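You operate a simulated robot arm through the tools that you are given. There is no shell and no other tool.

The job below is to be done with a simulated robot arm. You get a single attempt, and the scene is never put back.

## Task
Dust the ledge, put the felt block in the top drawer and set the shade back on the lamp.
Fine: dust with the blue felt block; shut the drawer. What is to be rubbed or washed off counts as gone when no trace of it is left.
Where things are to end (x, y in the base frame): blue felt block within 60 mm of [660, -470].
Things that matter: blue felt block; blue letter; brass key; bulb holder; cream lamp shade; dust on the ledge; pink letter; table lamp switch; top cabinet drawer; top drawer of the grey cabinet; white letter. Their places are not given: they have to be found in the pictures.

It is judged by the outcome, as a careful person would: the job done as asked, and still so three seconds after it is handed in. It fails if anything else is knocked over, pushed out of place, dropped, spilled or broken.

## Robot
A 7-joint arm with a two-finger parallel gripper, fixed in place. Base frame: the origin is at the foot of the arm, x ahead of it, y to its left, z up. Lengths are in mm, angles in degrees, forces in N, time in s.
With the tool pointing down near the work surface it reaches from about 200 to 720 mm from the base axis. Its first joint turns from -166.0 to 166.0 degrees. Payload 1.57 kg.
The TCP is the grasp point between the finger pads, 30 mm short of the fingertips. In the tool frame z runs along the fingers and y along their closing line. Largest opening 110 mm; finger width 24, thickness 12; the body of the gripper, 48 by 112 mm, starts 78 mm behind the TCP.
Orientation is told as [roll, pitch, yaw] about the base's x, y, z axes, in that order, counted from this pose: with the fingers straight down and closing along the base's y, the tool's x points along the base's -x, its y along +y and its z along -z.

## Interface
- The arm moves only by the tool step_arm. Its argument "deltas" is a list of rows, each a list of 7 numbers: the turn, a rotation vector about the base's x, y, z in units of 120 degrees (1.0 is 120 degrees), then the shift along the base's x, y, z in units of 100 mm (1.0 is 100 mm), then the finger opening in mm, from 0 to 110. In form: [[wx, wy, wz, tx, ty, tz, claw], ...]. A call has 1 to 20 rows; each row is the pose to reach, as a shift and turn from the pose commanded when the call began. A call with a number of a shift or a turn outside -1 to 1 is refused whole. Rows are played at 5 a second. More than 50 mm and 8.6 degrees between two rows, or a gripper value outside its range, and nothing of the call is played. Where a pose cannot be reached the arm comes as near as it can. A force on the tool above 40 N (or 10 N above the force at the start of the call, whichever is more), or a blocked arm, ends the call early, and 0.2 s more pass. The fingers move at their own pace (about 45 mm/s each) and stop on an object; they squeeze with about 43 N. The grip force told is the motor's: it shows also when the fingers shut on nothing. Time passes only in rows, and 0.2 s behind the last, so rows that repeat a pose let the fingers close. It gives the time, the measured TCP pose, the force on the tool (base axes), the opening and the grip force at its end, in the units of the frame above (readings bear some noise), with the torque about the TCP (base axes, N m) and any sound that the robot's microphone picked up.
- Cameras (640 x 400 px; columns grow to the right, rows downward): "scene" is fixed at [49.7, -650.9, 1536]; the picture's right is [0.69, -0.72, 0.00], its down [-0.45, -0.43, -0.78] and it looks along [0.56, 0.54, -0.62] (base axes); focal length 251 px, centre (320, 200). "wrist" rides on the gripper at [70, 16, -141] in the tool frame; the picture's right is [-0.23, 0.97, 0.00], its down [-0.86, -0.20, -0.48] and it looks along [-0.47, -0.11, 0.88] (tool axes); focal length 222 px, centre (320, 200).
- get_image(camera): a new picture of that camera. The clock stands still meanwhile.
- lift_body(by): slides the trunk up (or, below 0, down) by that many mm; the arm rides with it, the base frame stays. It gives what a move gives, with no picture.
- pixel_to_xyz(camera, pixels): for up to 12 pixels [column, row] of the newest picture of that camera ("zoom" is the newest enlarged one), the place [x, y, z] in the base frame of the surface seen there, good to about 2 mm. The clock stands still meanwhile.
- close_up(camera, box): a new picture of the part [left, top, right, bottom] of that camera's present view, enlarged. The clock stands still meanwhile.
- hand_in(): hands the job in; it is judged then, once.

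Leave the gripper open and the arm clear of the work at the hand-in unless told otherwise.

The tools are called after "Emit:" by a JSON object that holds its "name" and its "arguments". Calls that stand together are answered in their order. step_arm: Moves the arm, as the interface text tells. Its arguments: {"type":"object","properties":{"deltas":{"type":"array"}},"required":["deltas"]} The other tools are called the same way: lift_body (by) slides the trunk up or down; get_image (camera) takes a picture; pixel_to_xyz (camera, pixels) gives the place of the surface under pixels of a picture; close_up (camera, box) takes an enlarged picture of a part of a camera's view; hand_in () hands the job in.

At the start:

```text
time_s: 0.0
tool_pos: [398.2, 16.5, 1339.3]
orientation: [0.0, 0.0, -0.2]
ft_force: [0.4, 0.0, -0.7]
ft_torque: [-0.01, 0.01, 0.02]
gripper_width: 110.0
finger_force: 0.1
trunk travel left (down, up): [-525.0, 65.0]
```

scene: 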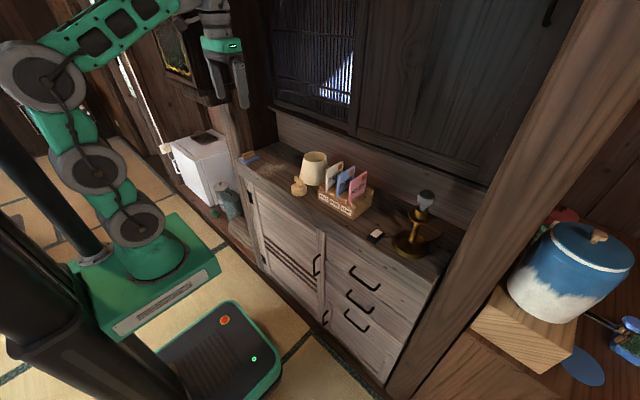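
wrist: 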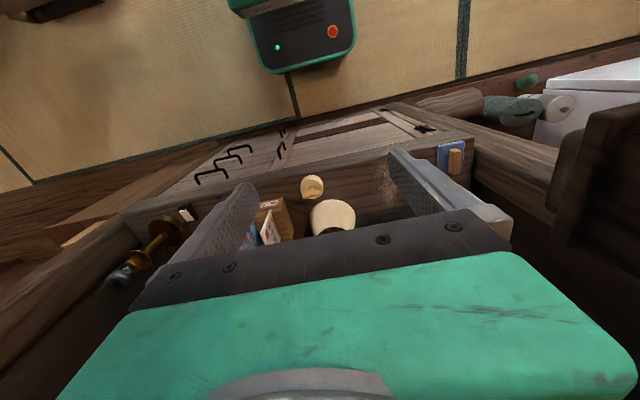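

I see a cabinet with a ledge holding the felt block at about (249,157), a shade at (315,168), letters and the lamp at (415,225). I'll take close-ups of the ledge first.

Emit:
{"name": "close_up", "arguments": {"camera": "scene", "box": [220, 120, 380, 220]}}

Emit:
{"name": "close_up", "arguments": {"camera": "scene", "box": [320, 170, 480, 270]}}

Emit:
{"name": "close_up", "arguments": {"camera": "scene", "box": [240, 180, 480, 330]}}

```text
4.00 times, centred on (300, 170) of scene
```

zoom: 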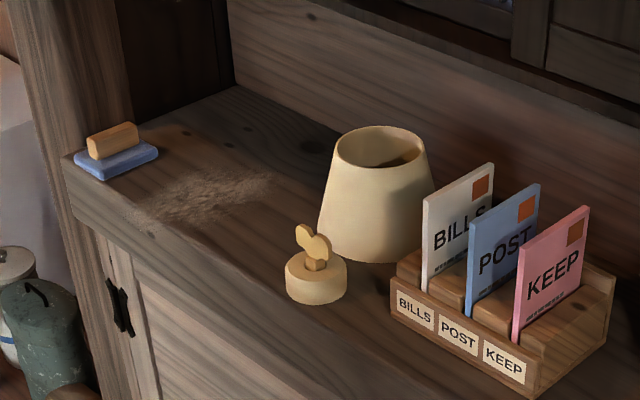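

```text
4.00 times, centred on (400, 220) of scene
```

zoom: 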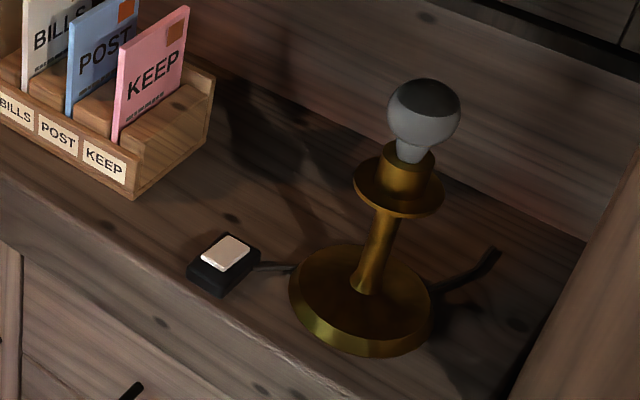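

```text
2.67 times, centred on (360, 255) of scene
```

zoom: 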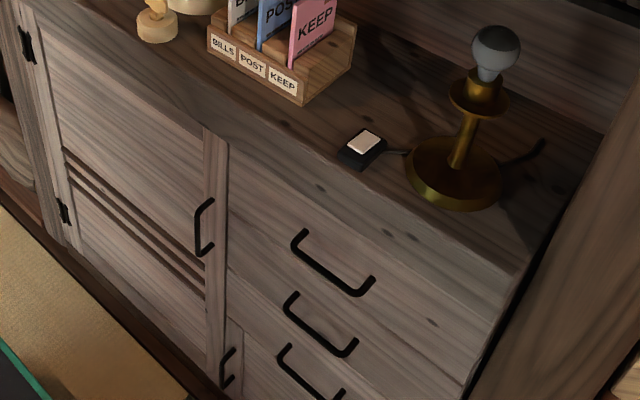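

Close-ups show the felt block with a wood grip, a dust patch beside it, a key on a round stand, the shade (narrow end up), the lamp with bulb, and three drawer handles. Now I'll measure points on these in the scene picture.

Emit:
{"name": "get_image", "arguments": {"camera": "scene"}}

Emit:
{"name": "pixel_to_xyz", "arguments": {"camera": "scene", "pixels": [[248.5, 153.5], [238.75, 160.5], [245.75, 164.75], [259.5, 158.5], [252, 155], [242, 156.5], [254.5, 151], [236, 159.5], [278.75, 141.5], [260, 180], [300, 215], [270, 165]]}}

Emit:
{"name": "pixel_to_xyz", "arguments": {"camera": "scene", "pixels": [[253, 174], [289, 166], [288, 172], [258, 172], [271, 162], [262, 168], [279, 171], [266, 175], [252, 170], [285, 163], [275, 178], [295, 170]]}}

Emit:
{"name": "pixel_to_xyz", "arguments": {"camera": "scene", "pixels": [[304.5, 157], [328, 158], [316, 152], [315, 161], [300, 182], [312, 185], [318, 183.5], [316, 158], [299, 193], [299, 182], [306, 188], [292, 190]]}}

Emit:
{"name": "pixel_to_xyz", "arguments": {"camera": "scene", "pixels": [[426, 192], [426, 200], [421, 206], [415, 222], [411, 243], [394, 240], [428, 245], [376, 233], [353, 270], [365, 284], [377, 291], [380, 287]]}}

```text
taken
```

scene: 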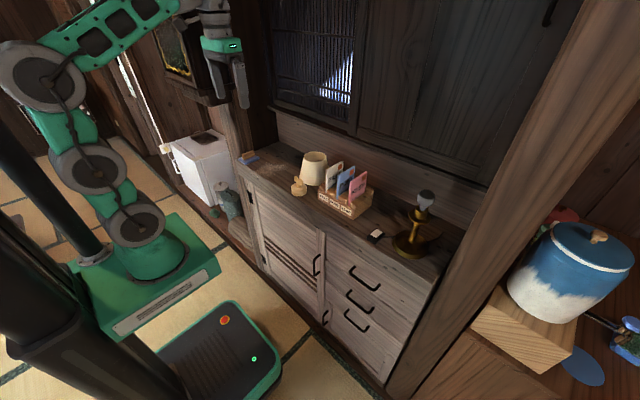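

```text
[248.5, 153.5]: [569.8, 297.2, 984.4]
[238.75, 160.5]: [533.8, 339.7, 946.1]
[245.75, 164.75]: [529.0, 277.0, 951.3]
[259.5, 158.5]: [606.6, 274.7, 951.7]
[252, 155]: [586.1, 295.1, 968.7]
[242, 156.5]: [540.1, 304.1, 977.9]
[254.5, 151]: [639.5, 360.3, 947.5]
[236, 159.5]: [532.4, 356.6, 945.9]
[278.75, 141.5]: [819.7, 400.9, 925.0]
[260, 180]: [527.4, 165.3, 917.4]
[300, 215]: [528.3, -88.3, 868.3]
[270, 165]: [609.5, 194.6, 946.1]
```

```text
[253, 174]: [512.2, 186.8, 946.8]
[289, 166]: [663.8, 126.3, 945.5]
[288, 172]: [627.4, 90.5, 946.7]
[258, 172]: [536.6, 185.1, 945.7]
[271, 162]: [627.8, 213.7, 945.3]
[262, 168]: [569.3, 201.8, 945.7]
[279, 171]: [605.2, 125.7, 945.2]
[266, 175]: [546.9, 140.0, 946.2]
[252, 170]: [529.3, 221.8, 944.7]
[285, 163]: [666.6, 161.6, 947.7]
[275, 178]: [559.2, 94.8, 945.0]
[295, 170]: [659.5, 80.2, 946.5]
```

```text
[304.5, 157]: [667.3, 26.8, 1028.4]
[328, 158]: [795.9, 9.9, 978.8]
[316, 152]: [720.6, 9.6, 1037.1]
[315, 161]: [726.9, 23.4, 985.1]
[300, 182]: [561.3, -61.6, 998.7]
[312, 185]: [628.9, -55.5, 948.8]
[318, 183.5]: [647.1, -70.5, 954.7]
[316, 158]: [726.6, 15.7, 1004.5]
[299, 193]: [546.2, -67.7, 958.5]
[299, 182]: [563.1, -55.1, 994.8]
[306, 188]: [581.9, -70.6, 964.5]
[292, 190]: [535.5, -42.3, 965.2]
```

```text
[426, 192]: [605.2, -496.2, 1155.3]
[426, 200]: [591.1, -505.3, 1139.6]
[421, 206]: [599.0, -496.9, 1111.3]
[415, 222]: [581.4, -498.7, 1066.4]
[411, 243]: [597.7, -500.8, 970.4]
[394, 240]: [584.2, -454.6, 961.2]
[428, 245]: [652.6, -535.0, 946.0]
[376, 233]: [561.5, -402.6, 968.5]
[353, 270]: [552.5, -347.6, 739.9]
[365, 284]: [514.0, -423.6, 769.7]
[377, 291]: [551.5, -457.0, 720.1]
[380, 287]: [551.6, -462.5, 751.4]
```

The ledge top is at z≈946. I'll zoom in further on the shade, lamp, felt block, and the drawer to learn their exact shapes.

Emit:
{"name": "close_up", "arguments": {"camera": "scene", "box": [290, 145, 338, 175]}}

Emit:
{"name": "close_up", "arguments": {"camera": "scene", "box": [384, 180, 464, 230]}}

Emit:
{"name": "close_up", "arguments": {"camera": "scene", "box": [320, 240, 416, 300]}}

Emit:
{"name": "close_up", "arguments": {"camera": "scene", "box": [230, 140, 294, 180]}}

```text
13.33 times, centred on (314, 160) of scene
```

zoom: 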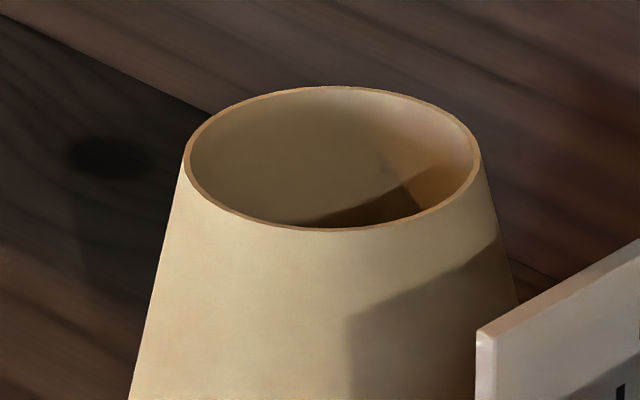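

```text
8.00 times, centred on (424, 205) of scene
```

zoom: 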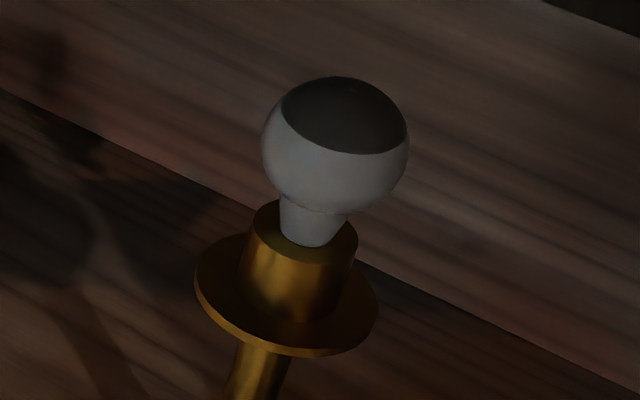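

```text
6.67 times, centred on (368, 270) of scene
```

zoom: 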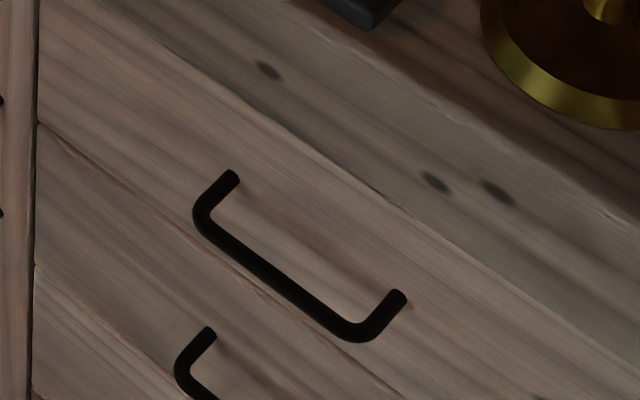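

```text
10.00 times, centred on (262, 160) of scene
```

zoom: 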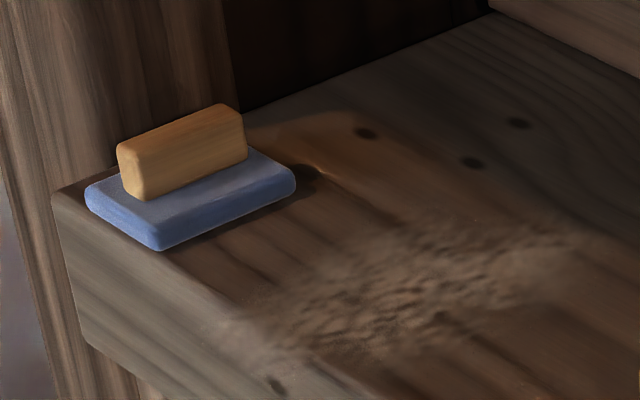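

Next I'll measure the felt block and dust on the current zoom, then the shade rim, the lamp disc, and the drawer in turn.

Emit:
{"name": "pixel_to_xyz", "arguments": {"camera": "zoom", "pixels": [[122, 150], [225, 108], [244, 125], [140, 165], [90, 195], [160, 235], [290, 180], [262, 150], [140, 195], [160, 245], [130, 150], [238, 118]]}}

Emit:
{"name": "pixel_to_xyz", "arguments": {"camera": "zoom", "pixels": [[240, 350], [215, 330], [300, 265], [420, 215], [560, 220], [600, 240], [520, 310], [400, 350], [300, 370], [450, 340], [580, 260], [62, 195]]}}

Emit:
{"name": "close_up", "arguments": {"camera": "scene", "box": [290, 145, 338, 175]}}

Emit:
{"name": "pixel_to_xyz", "arguments": {"camera": "zoom", "pixels": [[187, 150], [330, 88], [475, 150], [330, 227], [250, 100], [420, 100], [420, 215], [230, 200], [300, 180], [400, 150], [350, 220], [400, 200]]}}

Emit:
{"name": "close_up", "arguments": {"camera": "scene", "box": [296, 165, 344, 195]}}

Emit:
{"name": "pixel_to_xyz", "arguments": {"camera": "zoom", "pixels": [[50, 200], [100, 250], [150, 270], [200, 270], [250, 280], [300, 270], [350, 260], [60, 230], [80, 240], [350, 200], [300, 200], [200, 200]]}}

Emit:
{"name": "close_up", "arguments": {"camera": "scene", "box": [384, 180, 464, 230]}}

Emit:
{"name": "pixel_to_xyz", "arguments": {"camera": "zoom", "pixels": [[197, 280], [290, 345], [374, 295], [230, 240], [250, 330], [340, 330], [215, 300], [280, 320], [258, 220], [355, 235], [300, 255], [330, 80]]}}

Emit:
{"name": "close_up", "arguments": {"camera": "scene", "box": [320, 240, 416, 300]}}

Emit:
{"name": "pixel_to_xyz", "arguments": {"camera": "zoom", "pixels": [[233, 175], [202, 210], [270, 270], [350, 332], [378, 320], [401, 296], [38, 115], [300, 140], [250, 320], [560, 350], [300, 200], [380, 180]]}}

```text
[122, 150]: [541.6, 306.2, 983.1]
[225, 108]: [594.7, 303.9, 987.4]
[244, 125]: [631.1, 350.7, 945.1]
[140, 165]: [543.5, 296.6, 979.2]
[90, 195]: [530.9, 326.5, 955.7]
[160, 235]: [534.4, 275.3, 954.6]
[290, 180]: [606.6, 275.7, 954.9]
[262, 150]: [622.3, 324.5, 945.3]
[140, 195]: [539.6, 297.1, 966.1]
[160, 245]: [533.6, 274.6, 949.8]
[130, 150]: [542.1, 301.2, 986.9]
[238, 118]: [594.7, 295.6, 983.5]
```

```text
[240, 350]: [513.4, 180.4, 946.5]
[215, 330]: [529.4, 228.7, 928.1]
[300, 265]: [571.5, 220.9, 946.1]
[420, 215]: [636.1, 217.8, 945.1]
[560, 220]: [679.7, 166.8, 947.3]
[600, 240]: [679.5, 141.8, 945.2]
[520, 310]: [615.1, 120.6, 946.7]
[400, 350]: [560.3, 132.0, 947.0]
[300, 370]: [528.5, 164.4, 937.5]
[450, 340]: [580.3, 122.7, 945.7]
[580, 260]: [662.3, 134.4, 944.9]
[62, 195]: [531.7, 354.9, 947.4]
```

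```text
13.33 times, centred on (314, 160) of scene
```

zoom: 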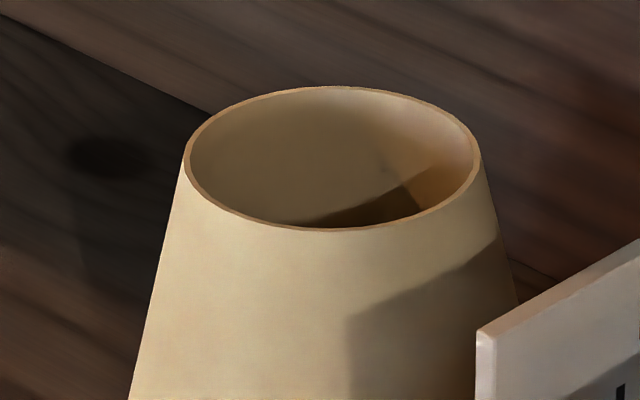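

```text
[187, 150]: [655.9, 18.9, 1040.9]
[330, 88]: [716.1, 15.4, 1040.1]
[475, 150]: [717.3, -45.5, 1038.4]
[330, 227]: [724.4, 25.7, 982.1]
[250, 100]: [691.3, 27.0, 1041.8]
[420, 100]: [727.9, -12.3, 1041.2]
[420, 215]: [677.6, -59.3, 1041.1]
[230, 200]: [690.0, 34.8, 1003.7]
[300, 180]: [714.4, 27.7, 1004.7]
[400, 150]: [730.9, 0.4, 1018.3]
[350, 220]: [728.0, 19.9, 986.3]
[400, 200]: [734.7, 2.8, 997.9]
```

```text
13.33 times, centred on (320, 180) of scene
```

zoom: 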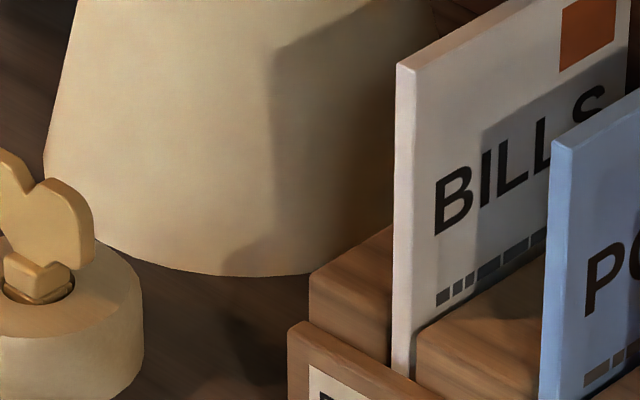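

```text
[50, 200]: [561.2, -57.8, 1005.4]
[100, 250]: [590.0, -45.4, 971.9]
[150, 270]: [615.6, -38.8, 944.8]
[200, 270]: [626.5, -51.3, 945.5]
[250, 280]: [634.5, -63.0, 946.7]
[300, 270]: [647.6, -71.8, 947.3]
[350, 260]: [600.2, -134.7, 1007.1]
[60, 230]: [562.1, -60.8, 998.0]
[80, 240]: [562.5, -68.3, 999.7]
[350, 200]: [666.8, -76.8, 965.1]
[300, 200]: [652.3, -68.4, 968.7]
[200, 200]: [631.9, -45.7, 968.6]
```

```text
8.00 times, centred on (424, 205) of scene
```

zoom: 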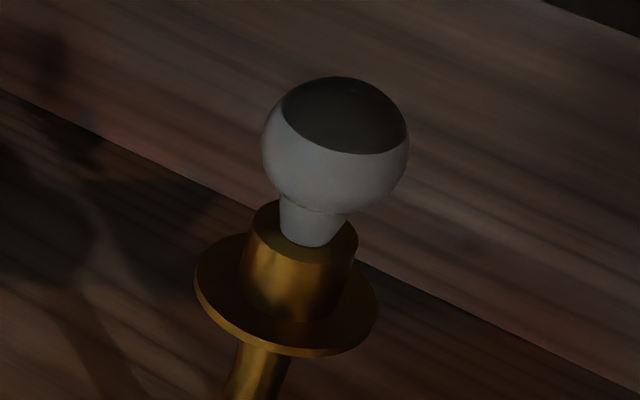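

```text
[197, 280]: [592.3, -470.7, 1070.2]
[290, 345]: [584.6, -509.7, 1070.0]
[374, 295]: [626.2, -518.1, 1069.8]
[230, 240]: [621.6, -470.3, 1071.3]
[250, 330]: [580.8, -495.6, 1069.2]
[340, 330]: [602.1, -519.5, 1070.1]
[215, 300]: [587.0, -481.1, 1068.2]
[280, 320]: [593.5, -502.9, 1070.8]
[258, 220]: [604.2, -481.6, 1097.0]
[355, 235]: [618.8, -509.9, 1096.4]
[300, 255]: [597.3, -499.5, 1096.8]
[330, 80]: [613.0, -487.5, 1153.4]
```

```text
6.67 times, centred on (368, 270) of scene
```

zoom: 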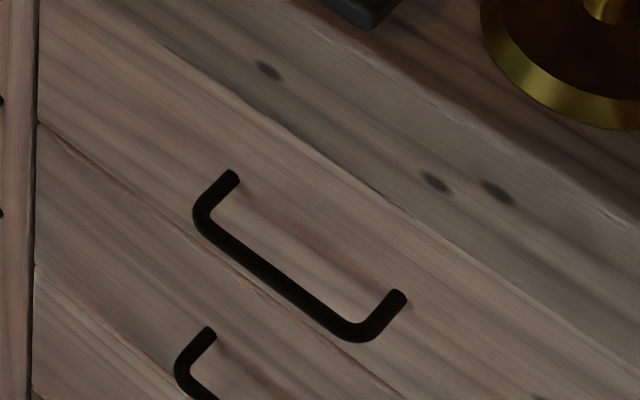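

```text
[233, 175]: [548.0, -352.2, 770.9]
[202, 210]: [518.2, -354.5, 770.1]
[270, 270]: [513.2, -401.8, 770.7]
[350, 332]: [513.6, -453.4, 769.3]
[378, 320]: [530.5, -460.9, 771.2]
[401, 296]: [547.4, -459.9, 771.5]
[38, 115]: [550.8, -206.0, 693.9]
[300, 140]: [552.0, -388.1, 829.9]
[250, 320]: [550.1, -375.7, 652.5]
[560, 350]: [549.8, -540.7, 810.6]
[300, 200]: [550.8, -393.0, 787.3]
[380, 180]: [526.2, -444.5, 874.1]
```

Measured so far: the shade's top rim is at z≈1041, centred near (687,-14), r≈44, and its base is r≈70. The lamp disc is at z≈1070, centred near (609,-494), and the top handle bar is at x≈515, z≈770. Next I'll check the surroundings: upper cabinet, posts, and the ledge edge.

Emit:
{"name": "pixel_to_xyz", "arguments": {"camera": "scene", "pixels": [[300, 80], [350, 120], [420, 140], [480, 160], [300, 125], [400, 175], [280, 60], [235, 130], [180, 60], [210, 100], [500, 230], [460, 280]]}}

Emit:
{"name": "pixel_to_xyz", "arguments": {"camera": "scene", "pixels": [[330, 145], [380, 170], [440, 210], [480, 185], [460, 200], [440, 255], [250, 100], [260, 130], [520, 150], [560, 50], [450, 20], [350, 20]]}}

Emit:
{"name": "close_up", "arguments": {"camera": "scene", "box": [360, 200, 488, 280]}}

Emit:
{"name": "pixel_to_xyz", "arguments": {"camera": "zoom", "pixels": [[60, 165], [80, 180], [100, 160], [150, 200], [180, 230], [250, 280], [320, 220], [250, 190], [270, 215], [360, 300], [100, 250], [200, 320]]}}

```text
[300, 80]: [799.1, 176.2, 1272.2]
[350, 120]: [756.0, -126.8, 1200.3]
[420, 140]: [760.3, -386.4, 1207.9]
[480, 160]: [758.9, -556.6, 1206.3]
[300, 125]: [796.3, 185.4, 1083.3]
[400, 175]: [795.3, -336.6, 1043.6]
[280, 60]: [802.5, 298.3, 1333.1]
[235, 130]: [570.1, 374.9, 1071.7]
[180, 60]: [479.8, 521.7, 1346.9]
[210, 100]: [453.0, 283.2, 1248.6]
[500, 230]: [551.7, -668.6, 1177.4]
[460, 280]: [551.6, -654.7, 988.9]
```

```text
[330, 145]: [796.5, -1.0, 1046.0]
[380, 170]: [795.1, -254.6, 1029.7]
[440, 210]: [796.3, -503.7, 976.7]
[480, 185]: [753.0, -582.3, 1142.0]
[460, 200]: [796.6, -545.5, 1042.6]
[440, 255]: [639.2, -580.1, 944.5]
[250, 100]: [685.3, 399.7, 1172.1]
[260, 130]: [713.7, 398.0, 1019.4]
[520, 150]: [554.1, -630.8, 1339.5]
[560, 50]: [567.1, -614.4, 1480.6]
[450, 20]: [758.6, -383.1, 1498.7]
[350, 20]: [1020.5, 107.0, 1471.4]
```

```text
5.00 times, centred on (424, 240) of scene
```

zoom: 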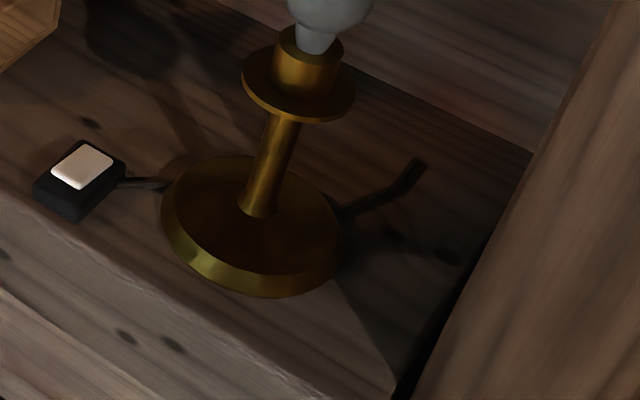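

```text
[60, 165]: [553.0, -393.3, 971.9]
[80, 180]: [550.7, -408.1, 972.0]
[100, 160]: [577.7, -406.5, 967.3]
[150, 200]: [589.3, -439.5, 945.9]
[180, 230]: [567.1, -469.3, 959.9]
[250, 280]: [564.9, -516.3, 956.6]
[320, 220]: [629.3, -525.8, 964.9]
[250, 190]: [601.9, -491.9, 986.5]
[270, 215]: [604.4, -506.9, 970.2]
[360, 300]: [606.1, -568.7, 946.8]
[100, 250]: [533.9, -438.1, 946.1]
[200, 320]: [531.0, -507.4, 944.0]
```

The upper cabinet front is at x≈756 above z≈1140, and the right post is around y≈-620. I'll read the positions of the arm's own joints to understand its reach.

Emit:
{"name": "pixel_to_xyz", "arguments": {"camera": "scene", "pixels": [[45, 75], [85, 165], [135, 225], [140, 265], [100, 40], [200, 270], [60, 280], [130, 10], [225, 45], [10, 250], [215, 345], [60, 130]]}}

Emit:
{"name": "close_up", "arguments": {"camera": "scene", "box": [0, 0, 320, 200]}}

```text
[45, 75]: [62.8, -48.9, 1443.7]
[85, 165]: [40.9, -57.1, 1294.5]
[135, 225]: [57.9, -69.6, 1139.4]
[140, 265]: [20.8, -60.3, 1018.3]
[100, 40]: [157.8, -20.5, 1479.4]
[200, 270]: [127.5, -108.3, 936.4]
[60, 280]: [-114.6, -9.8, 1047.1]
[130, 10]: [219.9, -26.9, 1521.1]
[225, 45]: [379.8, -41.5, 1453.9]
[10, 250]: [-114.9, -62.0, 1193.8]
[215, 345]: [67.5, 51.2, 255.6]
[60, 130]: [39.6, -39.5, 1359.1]
```

```text
2.00 times, centred on (160, 100) of scene
```

zoom: 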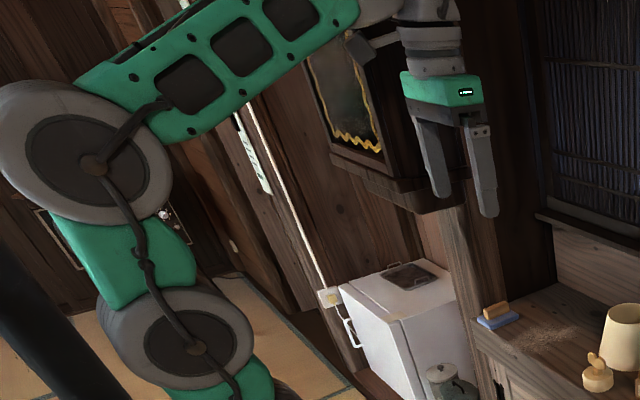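

The arm foot rides at about z≈950. I'll move the tool forward and down over the ledge to look into the shade with the wrist camera; the path above the ledge is free.

Emit:
{"name": "step_arm", "arguments": {"deltas": [[0, 0, 0, 0.3, -0.05, -0.2, 110], [0, 0, 0, 0.6, -0.1, -0.4, 110], [0, 0, 0, 1.0, -0.16, -0.6, 110], [0, 0, 0, 1.0, -0.16, -0.6, 110]]}}

Emit:
{"name": "get_image", "arguments": {"camera": "wrist"}}

```text
time_s: 1.0
tool_pos: [497.4, 0.1, 1279.6]
orientation: [0.0, 0.0, 0.0]
ft_force: [0.5, -0.5, -0.3]
ft_torque: [-0.01, 0.03, -0.02]
gripper_width: 109.8
finger_force: 0.1
trunk travel left (down, up): [-525.0, 65.0]
```

```text
taken
```

wrist: 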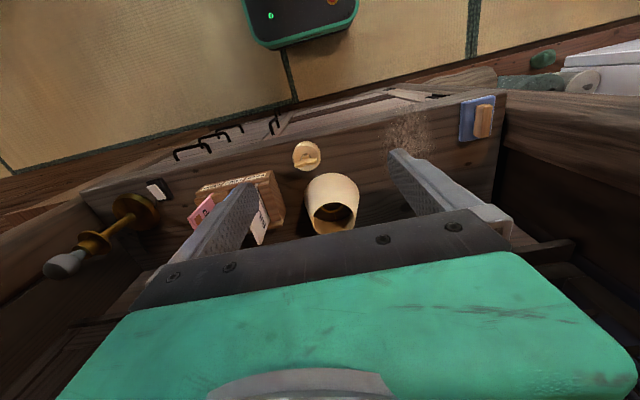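

The shade sits at about (333,203) in the wrist view, and something is visible inside it. Zooming in.

Emit:
{"name": "close_up", "arguments": {"camera": "wrist", "box": [285, 165, 381, 245]}}

Emit:
{"name": "close_up", "arguments": {"camera": "wrist", "box": [360, 80, 520, 180]}}

```text
5.00 times, centred on (333, 205) of wrist
```

zoom: 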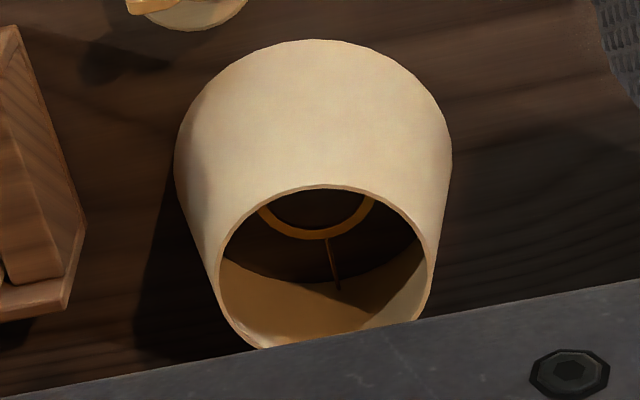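

```text
4.00 times, centred on (440, 130) of wrist
```

zoom: 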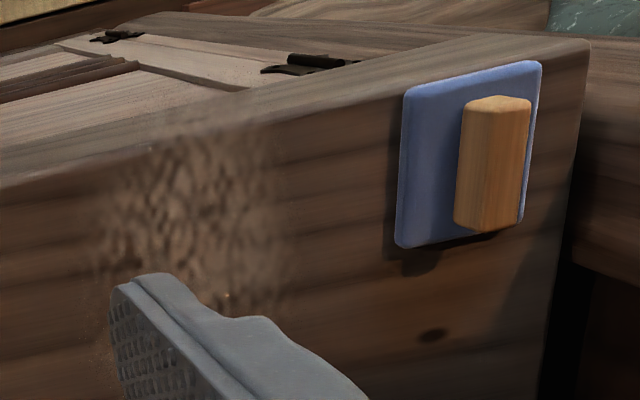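

There's a ring with spokes inside the shade. I'll move further forward so the camera looks more directly down into it.

Emit:
{"name": "step_arm", "arguments": {"deltas": [[0, 0, 0, 0.3, 0.1, 0, 110], [0, 0, 0, 0.6, 0.2, 0, 110], [0, 0, 0, 0.9, 0.3, 0.0, 110], [0, 0, 0, 0.9, 0.3, 0.0, 110]]}}

Emit:
{"name": "get_image", "arguments": {"camera": "wrist"}}

```text
time_s: 2.0
tool_pos: [587.9, 31.5, 1279.5]
orientation: [0.0, 0.1, -0.1]
ft_force: [0.1, -0.3, 0.4]
ft_torque: [0.03, 0.02, -0.01]
gripper_width: 110.1
finger_force: 0.1
trunk travel left (down, up): [-525.0, 65.0]
```

```text
taken
```

wrist: 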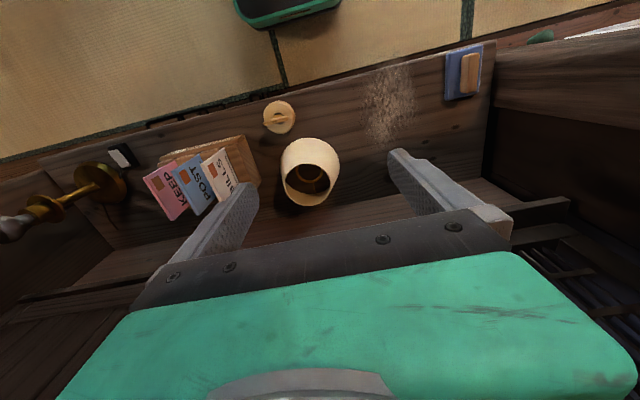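

Emit:
{"name": "close_up", "arguments": {"camera": "wrist", "box": [270, 130, 350, 210]}}

Emit:
{"name": "close_up", "arguments": {"camera": "wrist", "box": [340, 30, 500, 160]}}

```text
5.00 times, centred on (310, 170) of wrist
```

zoom: 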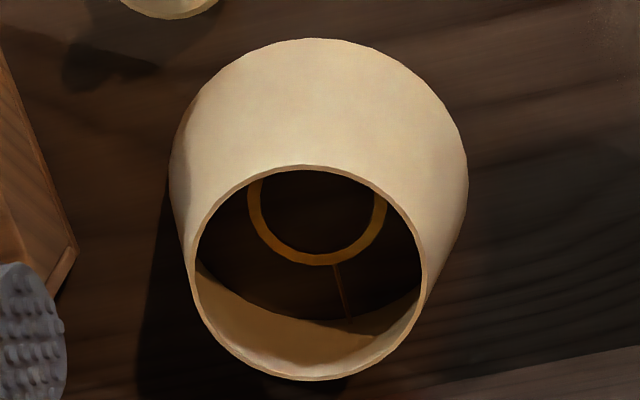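

```text
3.08 times, centred on (420, 95) of wrist
```

zoom: 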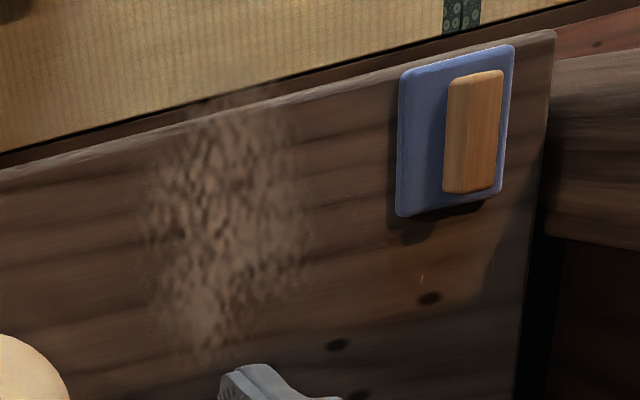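

I'll measure the dust outline and block in this zoom, then the ring inside the shade.

Emit:
{"name": "pixel_to_xyz", "arguments": {"camera": "zoom", "pixels": [[150, 180], [135, 230], [165, 300], [210, 370], [250, 330], [310, 280], [310, 220], [290, 110], [190, 120], [240, 90], [150, 330], [340, 180]]}}

Emit:
{"name": "pixel_to_xyz", "arguments": {"camera": "zoom", "pixels": [[458, 78], [500, 75], [490, 185], [447, 187], [405, 75], [512, 50], [498, 195], [400, 212], [472, 130], [425, 150], [550, 40], [520, 350]]}}

Emit:
{"name": "close_up", "arguments": {"camera": "wrist", "box": [270, 130, 350, 210]}}

Emit:
{"name": "pixel_to_xyz", "arguments": {"camera": "zoom", "pixels": [[255, 190], [255, 220], [280, 250], [320, 260], [360, 240], [380, 200], [340, 285], [310, 168], [198, 270], [424, 270], [310, 376], [320, 210]]}}

Emit:
{"name": "pixel_to_xyz", "arguments": {"camera": "zoom", "pixels": [[310, 40], [175, 150], [465, 180], [210, 90], [420, 90], [345, 310], [230, 190], [390, 190], [230, 350], [390, 350], [250, 230], [320, 300]]}}

```text
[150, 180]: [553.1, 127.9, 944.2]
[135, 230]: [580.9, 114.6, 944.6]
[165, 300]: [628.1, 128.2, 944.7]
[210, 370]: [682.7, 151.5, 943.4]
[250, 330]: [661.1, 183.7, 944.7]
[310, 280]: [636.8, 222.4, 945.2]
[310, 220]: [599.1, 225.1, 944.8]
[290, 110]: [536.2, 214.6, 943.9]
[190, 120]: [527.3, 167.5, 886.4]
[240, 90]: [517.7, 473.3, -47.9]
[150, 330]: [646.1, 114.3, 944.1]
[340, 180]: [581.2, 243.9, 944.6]
```

```text
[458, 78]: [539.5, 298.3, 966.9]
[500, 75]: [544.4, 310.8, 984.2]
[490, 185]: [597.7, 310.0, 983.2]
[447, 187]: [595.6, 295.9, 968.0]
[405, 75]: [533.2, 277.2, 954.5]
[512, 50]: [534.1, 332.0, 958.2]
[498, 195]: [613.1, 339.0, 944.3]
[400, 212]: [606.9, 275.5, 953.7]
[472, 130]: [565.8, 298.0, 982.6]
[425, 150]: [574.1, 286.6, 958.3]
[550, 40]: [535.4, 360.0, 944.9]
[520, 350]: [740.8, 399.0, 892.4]
```

```text
5.00 times, centred on (310, 170) of wrist
```

zoom: 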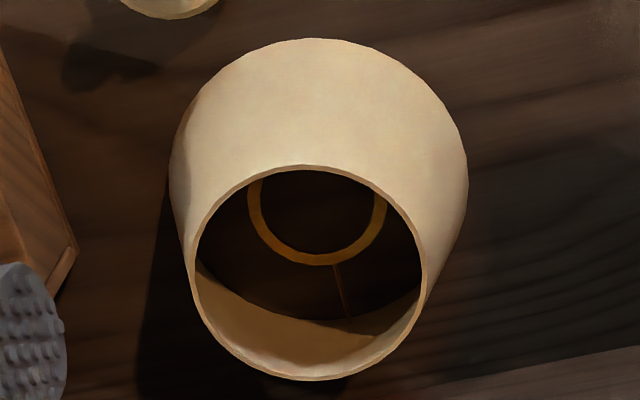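

```text
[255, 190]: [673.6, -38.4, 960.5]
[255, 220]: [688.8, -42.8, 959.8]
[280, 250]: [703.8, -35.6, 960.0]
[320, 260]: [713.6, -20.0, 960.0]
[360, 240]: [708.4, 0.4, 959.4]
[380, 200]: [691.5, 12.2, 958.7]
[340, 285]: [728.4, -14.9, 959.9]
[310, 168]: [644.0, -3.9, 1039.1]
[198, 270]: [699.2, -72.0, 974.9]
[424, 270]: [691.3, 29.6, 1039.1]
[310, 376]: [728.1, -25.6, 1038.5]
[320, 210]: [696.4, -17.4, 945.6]
```

```text
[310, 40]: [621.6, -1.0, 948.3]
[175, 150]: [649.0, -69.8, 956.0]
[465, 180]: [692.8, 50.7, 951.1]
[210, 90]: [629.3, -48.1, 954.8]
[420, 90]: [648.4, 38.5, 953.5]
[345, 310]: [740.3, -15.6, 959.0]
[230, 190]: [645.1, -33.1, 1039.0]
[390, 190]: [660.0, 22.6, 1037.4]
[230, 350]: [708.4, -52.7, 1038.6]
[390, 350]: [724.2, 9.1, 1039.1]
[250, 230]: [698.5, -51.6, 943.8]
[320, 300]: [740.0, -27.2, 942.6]
```

The ring inside the shade sits at z≈960 with r≈27, so it should drop over the bulb holder and rest on the disc. The felt grip runs along x, centred at (568.5,303.5). Something near (453,283,1248) by the wall clock could be in the arm's way, so I'll check its extents.

Emit:
{"name": "get_image", "arguments": {"camera": "scene"}}

Emit:
{"name": "close_up", "arguments": {"camera": "scene", "box": [140, 0, 300, 100]}}

Emit:
{"name": "pixel_to_xyz", "arguments": {"camera": "zoom", "pixels": [[60, 100], [120, 100], [180, 100], [60, 200], [120, 240], [180, 300], [220, 330], [250, 380], [300, 380], [200, 380], [350, 380], [240, 200]]}}

```text
taken
```

scene: 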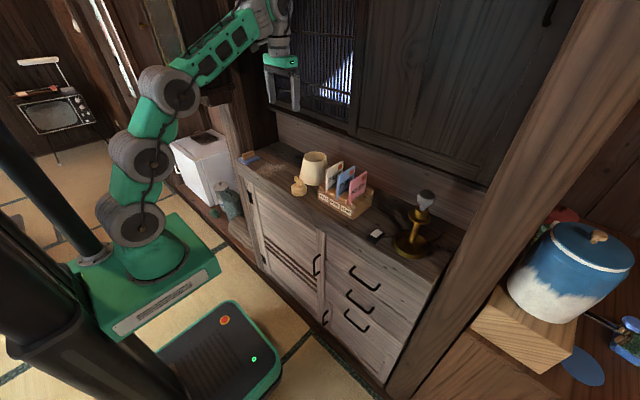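

```text
4.00 times, centred on (220, 50) of scene
```

zoom: 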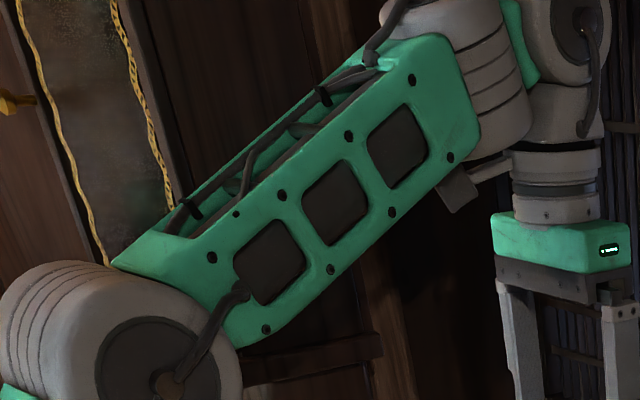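

```text
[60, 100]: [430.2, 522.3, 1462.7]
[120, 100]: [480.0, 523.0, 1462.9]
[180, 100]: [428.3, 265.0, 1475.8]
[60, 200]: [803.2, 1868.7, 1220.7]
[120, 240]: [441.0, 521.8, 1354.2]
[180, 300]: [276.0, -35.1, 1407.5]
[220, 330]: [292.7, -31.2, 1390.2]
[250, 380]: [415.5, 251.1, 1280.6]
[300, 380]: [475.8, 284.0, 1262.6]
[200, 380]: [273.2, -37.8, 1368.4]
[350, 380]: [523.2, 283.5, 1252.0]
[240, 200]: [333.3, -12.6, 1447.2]
```

There's a wall case (clock) with surfaces at y≈250–285, x≈415–525, z≥1250, partly hidden by the arm. I'll swing the arm to the right, which both clears that view and lets me look at the lamp.

Emit:
{"name": "step_arm", "arguments": {"deltas": [[0, 0, 0, -0.2, -0.33, 0, 110], [0, 0, 0, -0.4, -0.66, 0, 110], [0, 0, 0, -0.6, -1.0, 0, 110], [0, 0, 0, -0.6, -1.0, 0, 110]]}}

Emit:
{"name": "step_arm", "arguments": {"deltas": [[0, 0, -0.05, 0, -0.33, 0, 110], [0, 0, -0.1, 0, -0.66, 0, 110], [0, 0, -0.15, 0, -1.0, 0, 110], [0, 0, -0.15, 0, -1.0, 0, 110]]}}

Emit:
{"name": "step_arm", "arguments": {"deltas": [[0, 0, -0.05, 0, -0.33, 0, 110], [0, 0, -0.1, 0, -0.66, 0, 110], [0, 0, -0.15, 0, -1.0, 0, 110], [0, 0, -0.15, 0, -1.0, 0, 110]]}}

Emit:
{"name": "get_image", "arguments": {"camera": "wrist"}}

Emit:
{"name": "get_image", "arguments": {"camera": "scene"}}

Emit:
{"name": "close_up", "arguments": {"camera": "scene", "box": [130, 10, 290, 110]}}

```text
time_s: 3.0
tool_pos: [527.2, -71.8, 1279.8]
orientation: [0.0, 0.0, 0.0]
ft_force: [0.1, 0.9, -0.2]
ft_torque: [0.01, -0.01, 0.02]
gripper_width: 110.1
finger_force: 0.1
trunk travel left (down, up): [-525.0, 65.0]
```

```text
time_s: 4.0
tool_pos: [527.9, -172.3, 1281.1]
orientation: [0.0, -0.1, -18.1]
ft_force: [0.6, 1.2, 0.3]
ft_torque: [0.01, -0.05, -0.02]
gripper_width: 110.0
finger_force: 0.0
trunk travel left (down, up): [-525.0, 65.0]
```

```text
time_s: 5.0
tool_pos: [526.2, -272.5, 1279.9]
orientation: [0.0, 0.0, -36.2]
ft_force: [-0.4, -0.6, 0.2]
ft_torque: [0.01, -0.01, -0.02]
gripper_width: 110.0
finger_force: 0.0
trunk travel left (down, up): [-525.0, 65.0]
```

```text
taken
```

wrist: 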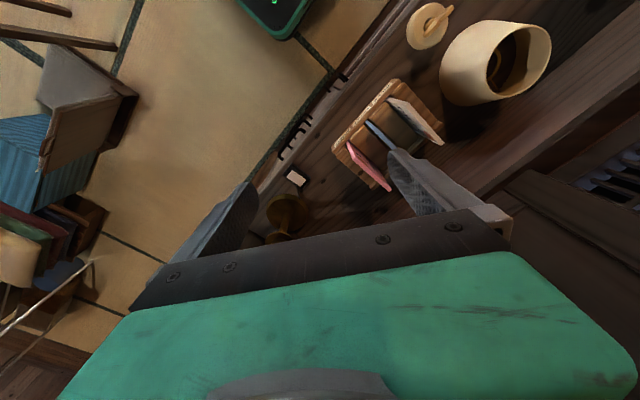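

```text
taken
```

scene: 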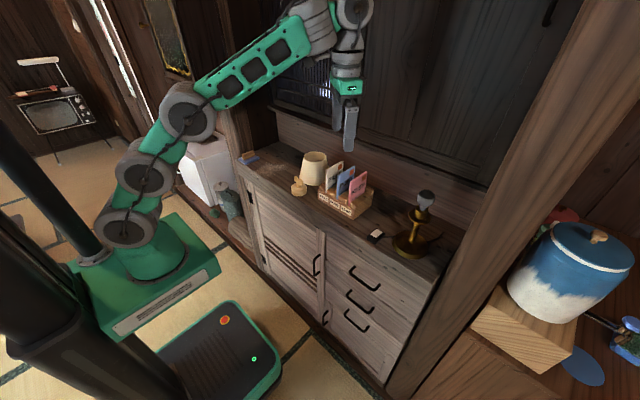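

```text
4.00 times, centred on (210, 60) of scene
```

zoom: 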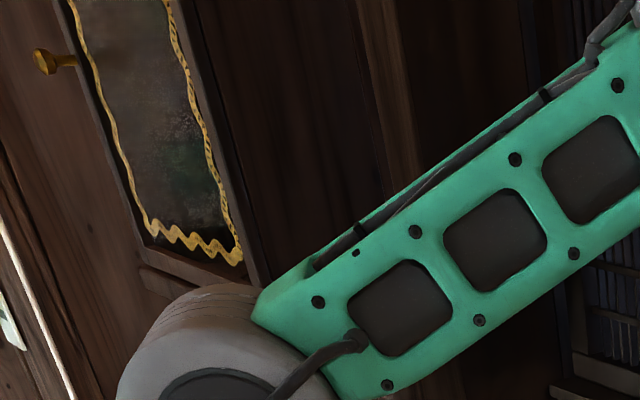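

The clock case is partly visible now; I'll query its edges in this zoom. The lamp is hidden below the gripper in the wrist view.

Emit:
{"name": "pixel_to_xyz", "arguments": {"camera": "zoom", "pixels": [[200, 50], [220, 150], [250, 270], [300, 50], [320, 150], [300, 230], [400, 50], [420, 150], [470, 100], [150, 255], [150, 280], [235, 230]]}}

Emit:
{"name": "close_up", "arguments": {"camera": "scene", "box": [190, 80, 290, 150]}}

Emit:
{"name": "pixel_to_xyz", "arguments": {"camera": "zoom", "pixels": [[180, 50], [220, 120], [250, 100], [250, 200], [300, 200], [350, 150], [400, 100], [450, 200], [200, 200], [230, 300], [320, 300], [380, 50]]}}

```text
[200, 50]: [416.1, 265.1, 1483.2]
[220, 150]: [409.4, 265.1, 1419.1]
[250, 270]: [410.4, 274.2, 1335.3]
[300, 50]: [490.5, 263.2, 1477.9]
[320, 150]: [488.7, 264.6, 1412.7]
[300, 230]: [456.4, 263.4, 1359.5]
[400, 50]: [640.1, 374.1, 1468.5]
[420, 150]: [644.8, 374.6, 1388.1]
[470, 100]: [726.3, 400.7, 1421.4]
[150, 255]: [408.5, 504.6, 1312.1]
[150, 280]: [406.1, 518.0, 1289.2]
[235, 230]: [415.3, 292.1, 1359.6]
```

```text
5.71 times, centred on (240, 115) of scene
```

zoom: 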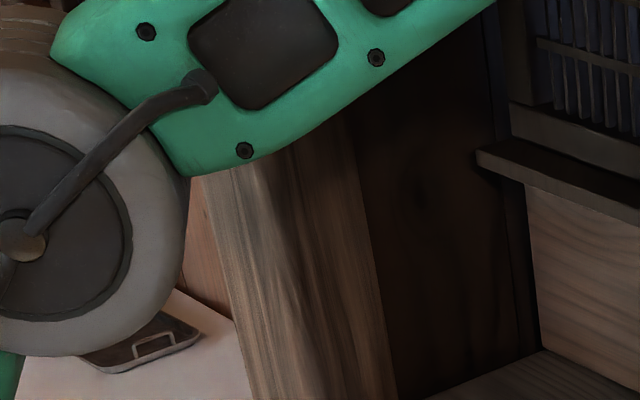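

```text
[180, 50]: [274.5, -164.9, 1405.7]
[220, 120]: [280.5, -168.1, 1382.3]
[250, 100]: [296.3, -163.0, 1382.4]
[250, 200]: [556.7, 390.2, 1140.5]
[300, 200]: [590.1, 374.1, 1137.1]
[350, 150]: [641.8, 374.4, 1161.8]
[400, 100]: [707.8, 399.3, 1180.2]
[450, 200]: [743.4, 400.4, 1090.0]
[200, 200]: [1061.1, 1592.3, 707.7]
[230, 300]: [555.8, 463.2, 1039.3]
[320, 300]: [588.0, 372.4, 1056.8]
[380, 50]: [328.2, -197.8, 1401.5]
```

The clock case occupies x≈405–556, y≥250, z≥1245, so a vertical tool over the felt block would put the wrist into it. I'll grip the block's wooden grip end to end (closing along x) with the tool leaning 30° toward -y, which keeps the wrist clear. First I swing back left while yawing toward +90°.

Emit:
{"name": "step_arm", "arguments": {"deltas": [[0, 0, 0.0667, 0, 0.2, 0, 110], [0, 0, 0.1333, 0, 0.4, 0, 110], [0, 0, 0.2, 0, 0.6, 0, 110], [0, 0, 0.2667, 0, 0.8, 0, 110], [0, 0, 0.3333, 0, 1.0, 0, 110]]}}

Emit:
{"name": "step_arm", "arguments": {"deltas": [[0, 0, 0.0667, 0, 0.2, 0, 110], [0, 0, 0.1333, 0, 0.4, 0, 110], [0, 0, 0.2, 0, 0.6, 0, 110], [0, 0, 0.2667, 0, 0.8, 0, 110], [0, 0, 0.3333, 0, 1.0, 0, 110]]}}

Emit:
{"name": "step_arm", "arguments": {"deltas": [[0, 0, 0.0667, 0, 0.2, 0, 110], [0, 0, 0.1333, 0, 0.4, 0, 110], [0, 0, 0.2, 0, 0.6, 0, 110], [0, 0, 0.2667, 0, 0.8, 0, 110], [0, 0, 0.3333, 0, 1.0, 0, 110], [0, 0, 0.385, 0, 1.0, 0, 110]]}}

```text
time_s: 6.2
tool_pos: [528.0, -169.1, 1279.0]
orientation: [0.0, 0.1, 4.1]
ft_force: [0.3, 0.4, -0.1]
ft_torque: [-0.04, -0.03, 0.01]
gripper_width: 110.1
finger_force: 0.1
trunk travel left (down, up): [-525.0, 65.0]
```

```text
time_s: 7.4
tool_pos: [529.6, -69.2, 1278.8]
orientation: [-0.1, 0.0, 44.2]
ft_force: [-0.6, 0.4, 0.2]
ft_torque: [0.02, -0.03, 0.01]
gripper_width: 109.9
finger_force: 0.1
trunk travel left (down, up): [-525.0, 65.0]
```

```text
time_s: 8.8
tool_pos: [529.2, 30.4, 1280.0]
orientation: [0.0, 0.1, 90.3]
ft_force: [-0.5, -0.5, 0.1]
ft_torque: [0.0, -0.03, -0.03]
gripper_width: 109.9
finger_force: 0.0
trunk travel left (down, up): [-525.0, 65.0]
```

Yaw is 90.3°. Now I'll tilt 30° about +x (fingers pointing down and toward +y) and move toward (569,130,1180).

Emit:
{"name": "step_arm", "arguments": {"deltas": [[0.0625, 0, 0, 0.1, 0.25, -0.25, 110], [0.125, 0, 0, 0.2, 0.5, -0.5, 110], [0.1875, 0, 0, 0.3, 0.75, -0.75, 110], [0.25, 0, 0, 0.4, 1.0, -1.0, 110], [0.25, 0, 0, 0.4, 1.0, -1.0, 110]]}}

Emit:
{"name": "get_image", "arguments": {"camera": "scene"}}

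Emit:
{"name": "get_image", "arguments": {"camera": "wrist"}}

```text
time_s: 10.0
tool_pos: [563.7, 137.7, 1180.2]
orientation: [-1.2, -26.0, 90.3]
ft_force: [0.2, -0.8, -0.8]
ft_torque: [0.01, 0.01, 0.01]
gripper_width: 109.9
finger_force: 0.1
out of reach, approached as far as the arm can: row 4, 5
trunk travel left (down, up): [-525.0, 65.0]
```

```text
taken
```

scene: 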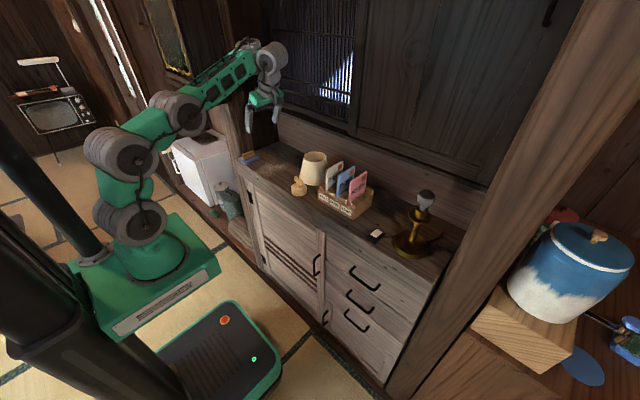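

```text
taken
```

wrist: 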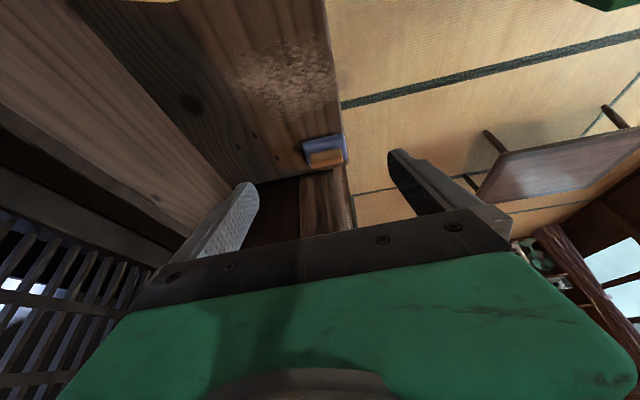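

The 30° sideways lean is not reachable with this yaw; it stopped at 26°. I'll check the arm's joint positions in this picture and the underside of the clock case, to plan a forward-leaning grasp instead (closing along y, wrist low under the clock case).

Emit:
{"name": "close_up", "arguments": {"camera": "scene", "box": [60, 20, 300, 260]}}

Emit:
{"name": "pixel_to_xyz", "arguments": {"camera": "scene", "pixels": [[133, 220], [130, 157], [188, 113], [230, 75], [270, 62], [265, 98], [247, 43], [105, 150], [165, 100], [110, 215], [275, 50], [262, 80]]}}

```text
1.67 times, centred on (180, 140) of scene
```

zoom: 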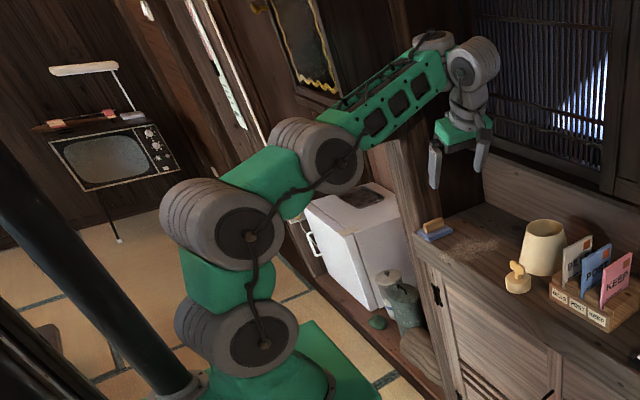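

```text
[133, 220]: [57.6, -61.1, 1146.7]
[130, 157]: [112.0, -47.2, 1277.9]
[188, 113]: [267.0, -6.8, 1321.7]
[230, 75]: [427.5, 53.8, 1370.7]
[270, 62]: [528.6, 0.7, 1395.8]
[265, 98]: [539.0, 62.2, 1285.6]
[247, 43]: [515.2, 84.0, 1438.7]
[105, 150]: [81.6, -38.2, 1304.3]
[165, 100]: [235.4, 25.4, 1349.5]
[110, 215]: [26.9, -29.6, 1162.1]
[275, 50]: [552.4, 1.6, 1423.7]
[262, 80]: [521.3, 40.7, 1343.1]
```

Joints A, B, C and D are all pitch joints, so the wrist always stays in the base-rotation plane, and a vertical wrist would not reach over the lamp. I'll plan forward-leaning grasps. First I undo the sideways tilt and go back to (500,100,1230).

Emit:
{"name": "step_arm", "arguments": {"deltas": [[-0.0625, 0, 0, -0.2, -0.1, 0.15, 110], [-0.125, 0, 0, -0.4, -0.2, 0.3, 110], [-0.1875, 0, 0, -0.6, -0.3, 0.4, 110], [-0.25, 0, 0, -0.7, -0.3, 0.5, 110], [-0.25, 0, 0, -0.7, -0.3, 0.5, 110]]}}

```text
time_s: 11.2
tool_pos: [492.2, 103.4, 1202.8]
orientation: [-1.2, 2.3, 90.1]
ft_force: [0.4, -0.5, 0.0]
ft_torque: [-0.02, 0.02, 0.01]
gripper_width: 110.1
finger_force: 0.0
out of reach, approached as far as the arm can: row 4, 5
trunk travel left (down, up): [-525.0, 65.0]
```

It's short on height, possibly against a joint limit. I'll look at the arm posture.

Emit:
{"name": "get_image", "arguments": {"camera": "scene"}}

Emit:
{"name": "pixel_to_xyz", "arguments": {"camera": "scene", "pixels": [[133, 220], [130, 157], [188, 113], [270, 62]]}}

```text
taken
```

scene: 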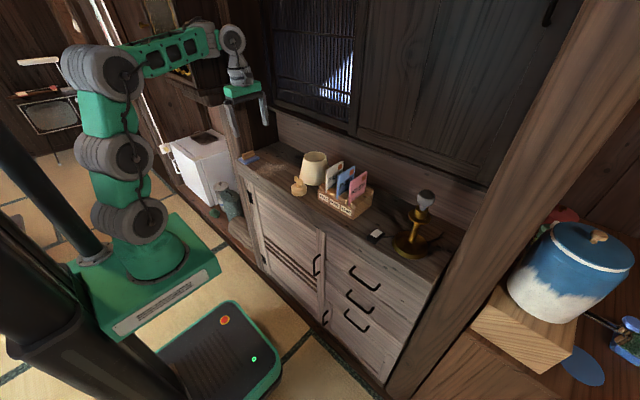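

```text
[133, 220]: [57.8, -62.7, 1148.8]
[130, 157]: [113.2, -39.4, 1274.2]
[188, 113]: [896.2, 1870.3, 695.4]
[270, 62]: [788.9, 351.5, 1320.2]
```

The posture looks normal (upright, like at the start). I'll make a small corrective move up and begin turning the yaw back toward 0 to see if it follows.

Emit:
{"name": "step_arm", "arguments": {"deltas": [[0, 0, -0.06, 0, 0, 0.2, 110], [0, 0, -0.12, 0, 0, 0.4, 110], [0, 0, -0.18, 0, 0, 0.6, 110], [0, 0, -0.24, 0, 0, 0.6, 110], [0, 0, -0.24, 0, 0, 0.6, 110]]}}

```text
time_s: 12.4
tool_pos: [492.3, 104.4, 1263.1]
orientation: [-1.0, 4.1, 61.4]
ft_force: [0.3, -0.5, 0.6]
ft_torque: [0.03, 0.03, 0.03]
gripper_width: 109.9
finger_force: 0.1
out of reach, approached as far as the arm can: row 1, 2, 3
trunk travel left (down, up): [-525.0, 65.0]
```

It follows now; the yaw near 90° was the limiting factor. I'll bring yaw to 0 and move to about (470,104,1200).

Emit:
{"name": "step_arm", "arguments": {"deltas": [[0, 0, -0.064, 0, 0, -0.1, 60], [0, 0, -0.128, 0, 0, -0.2, 60], [0, 0, -0.192, 0, 0, -0.3, 60], [0, 0, -0.256, 0, 0, -0.4, 60], [0, 0, -0.32, 0, 0, -0.5, 60], [0, 0, -0.384, 0, 0, -0.6, 60], [0, 0, -0.448, 0, 0, -0.6, 60], [0, 0, -0.512, 0, 0, -0.6, 60], [0, 0, -0.512, 0, 0, -0.6, 60]]}}

```text
time_s: 14.4
tool_pos: [493.1, 105.4, 1202.0]
orientation: [-0.9, 4.1, -0.2]
ft_force: [0.1, -0.7, 0.0]
ft_torque: [-0.01, -0.01, 0.03]
gripper_width: 60.0
finger_force: 0.2
trunk travel left (down, up): [-525.0, 65.0]
```

Now I'll lean the tool forward about 55° (fingers pointing ahead and down), moving to about (443,195,1120), in front of the ledge's left part.

Emit:
{"name": "step_arm", "arguments": {"deltas": [[0.001, -0.0616, 0, -0.06, 0.11, -0.1, 60], [0.002, -0.1231, 0, -0.12, 0.22, -0.2, 60], [0.003, -0.1847, 0, -0.18, 0.33, -0.3, 60], [0.004, -0.2462, 0, -0.25, 0.45, -0.4, 60], [0.005, -0.3078, 0, -0.31, 0.56, -0.5, 60], [0.006, -0.3694, 0, -0.38, 0.68, -0.6, 60], [0.007, -0.4309, 0, -0.44, 0.79, -0.7, 60], [0.007, -0.4925, 0, -0.5, 0.9, -0.8, 60], [0.007, -0.4925, 0, -0.5, 0.9, -0.8, 60]]}}

Emit:
{"name": "get_image", "arguments": {"camera": "scene"}}

Emit:
{"name": "get_image", "arguments": {"camera": "wrist"}}

```text
time_s: 16.4
tool_pos: [443.6, 196.6, 1121.8]
orientation: [0.3, -55.1, -0.7]
ft_force: [0.0, -0.5, -0.2]
ft_torque: [0.01, -0.02, 0.01]
gripper_width: 60.0
finger_force: 0.0
trunk travel left (down, up): [-525.0, 65.0]
```

```text
taken
```

scene: 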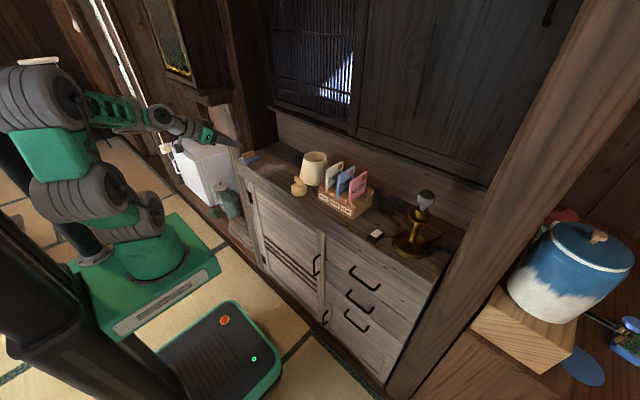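

```text
taken
```

wrist: 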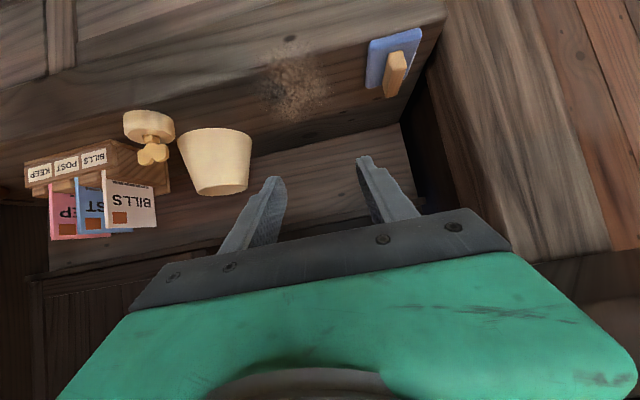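

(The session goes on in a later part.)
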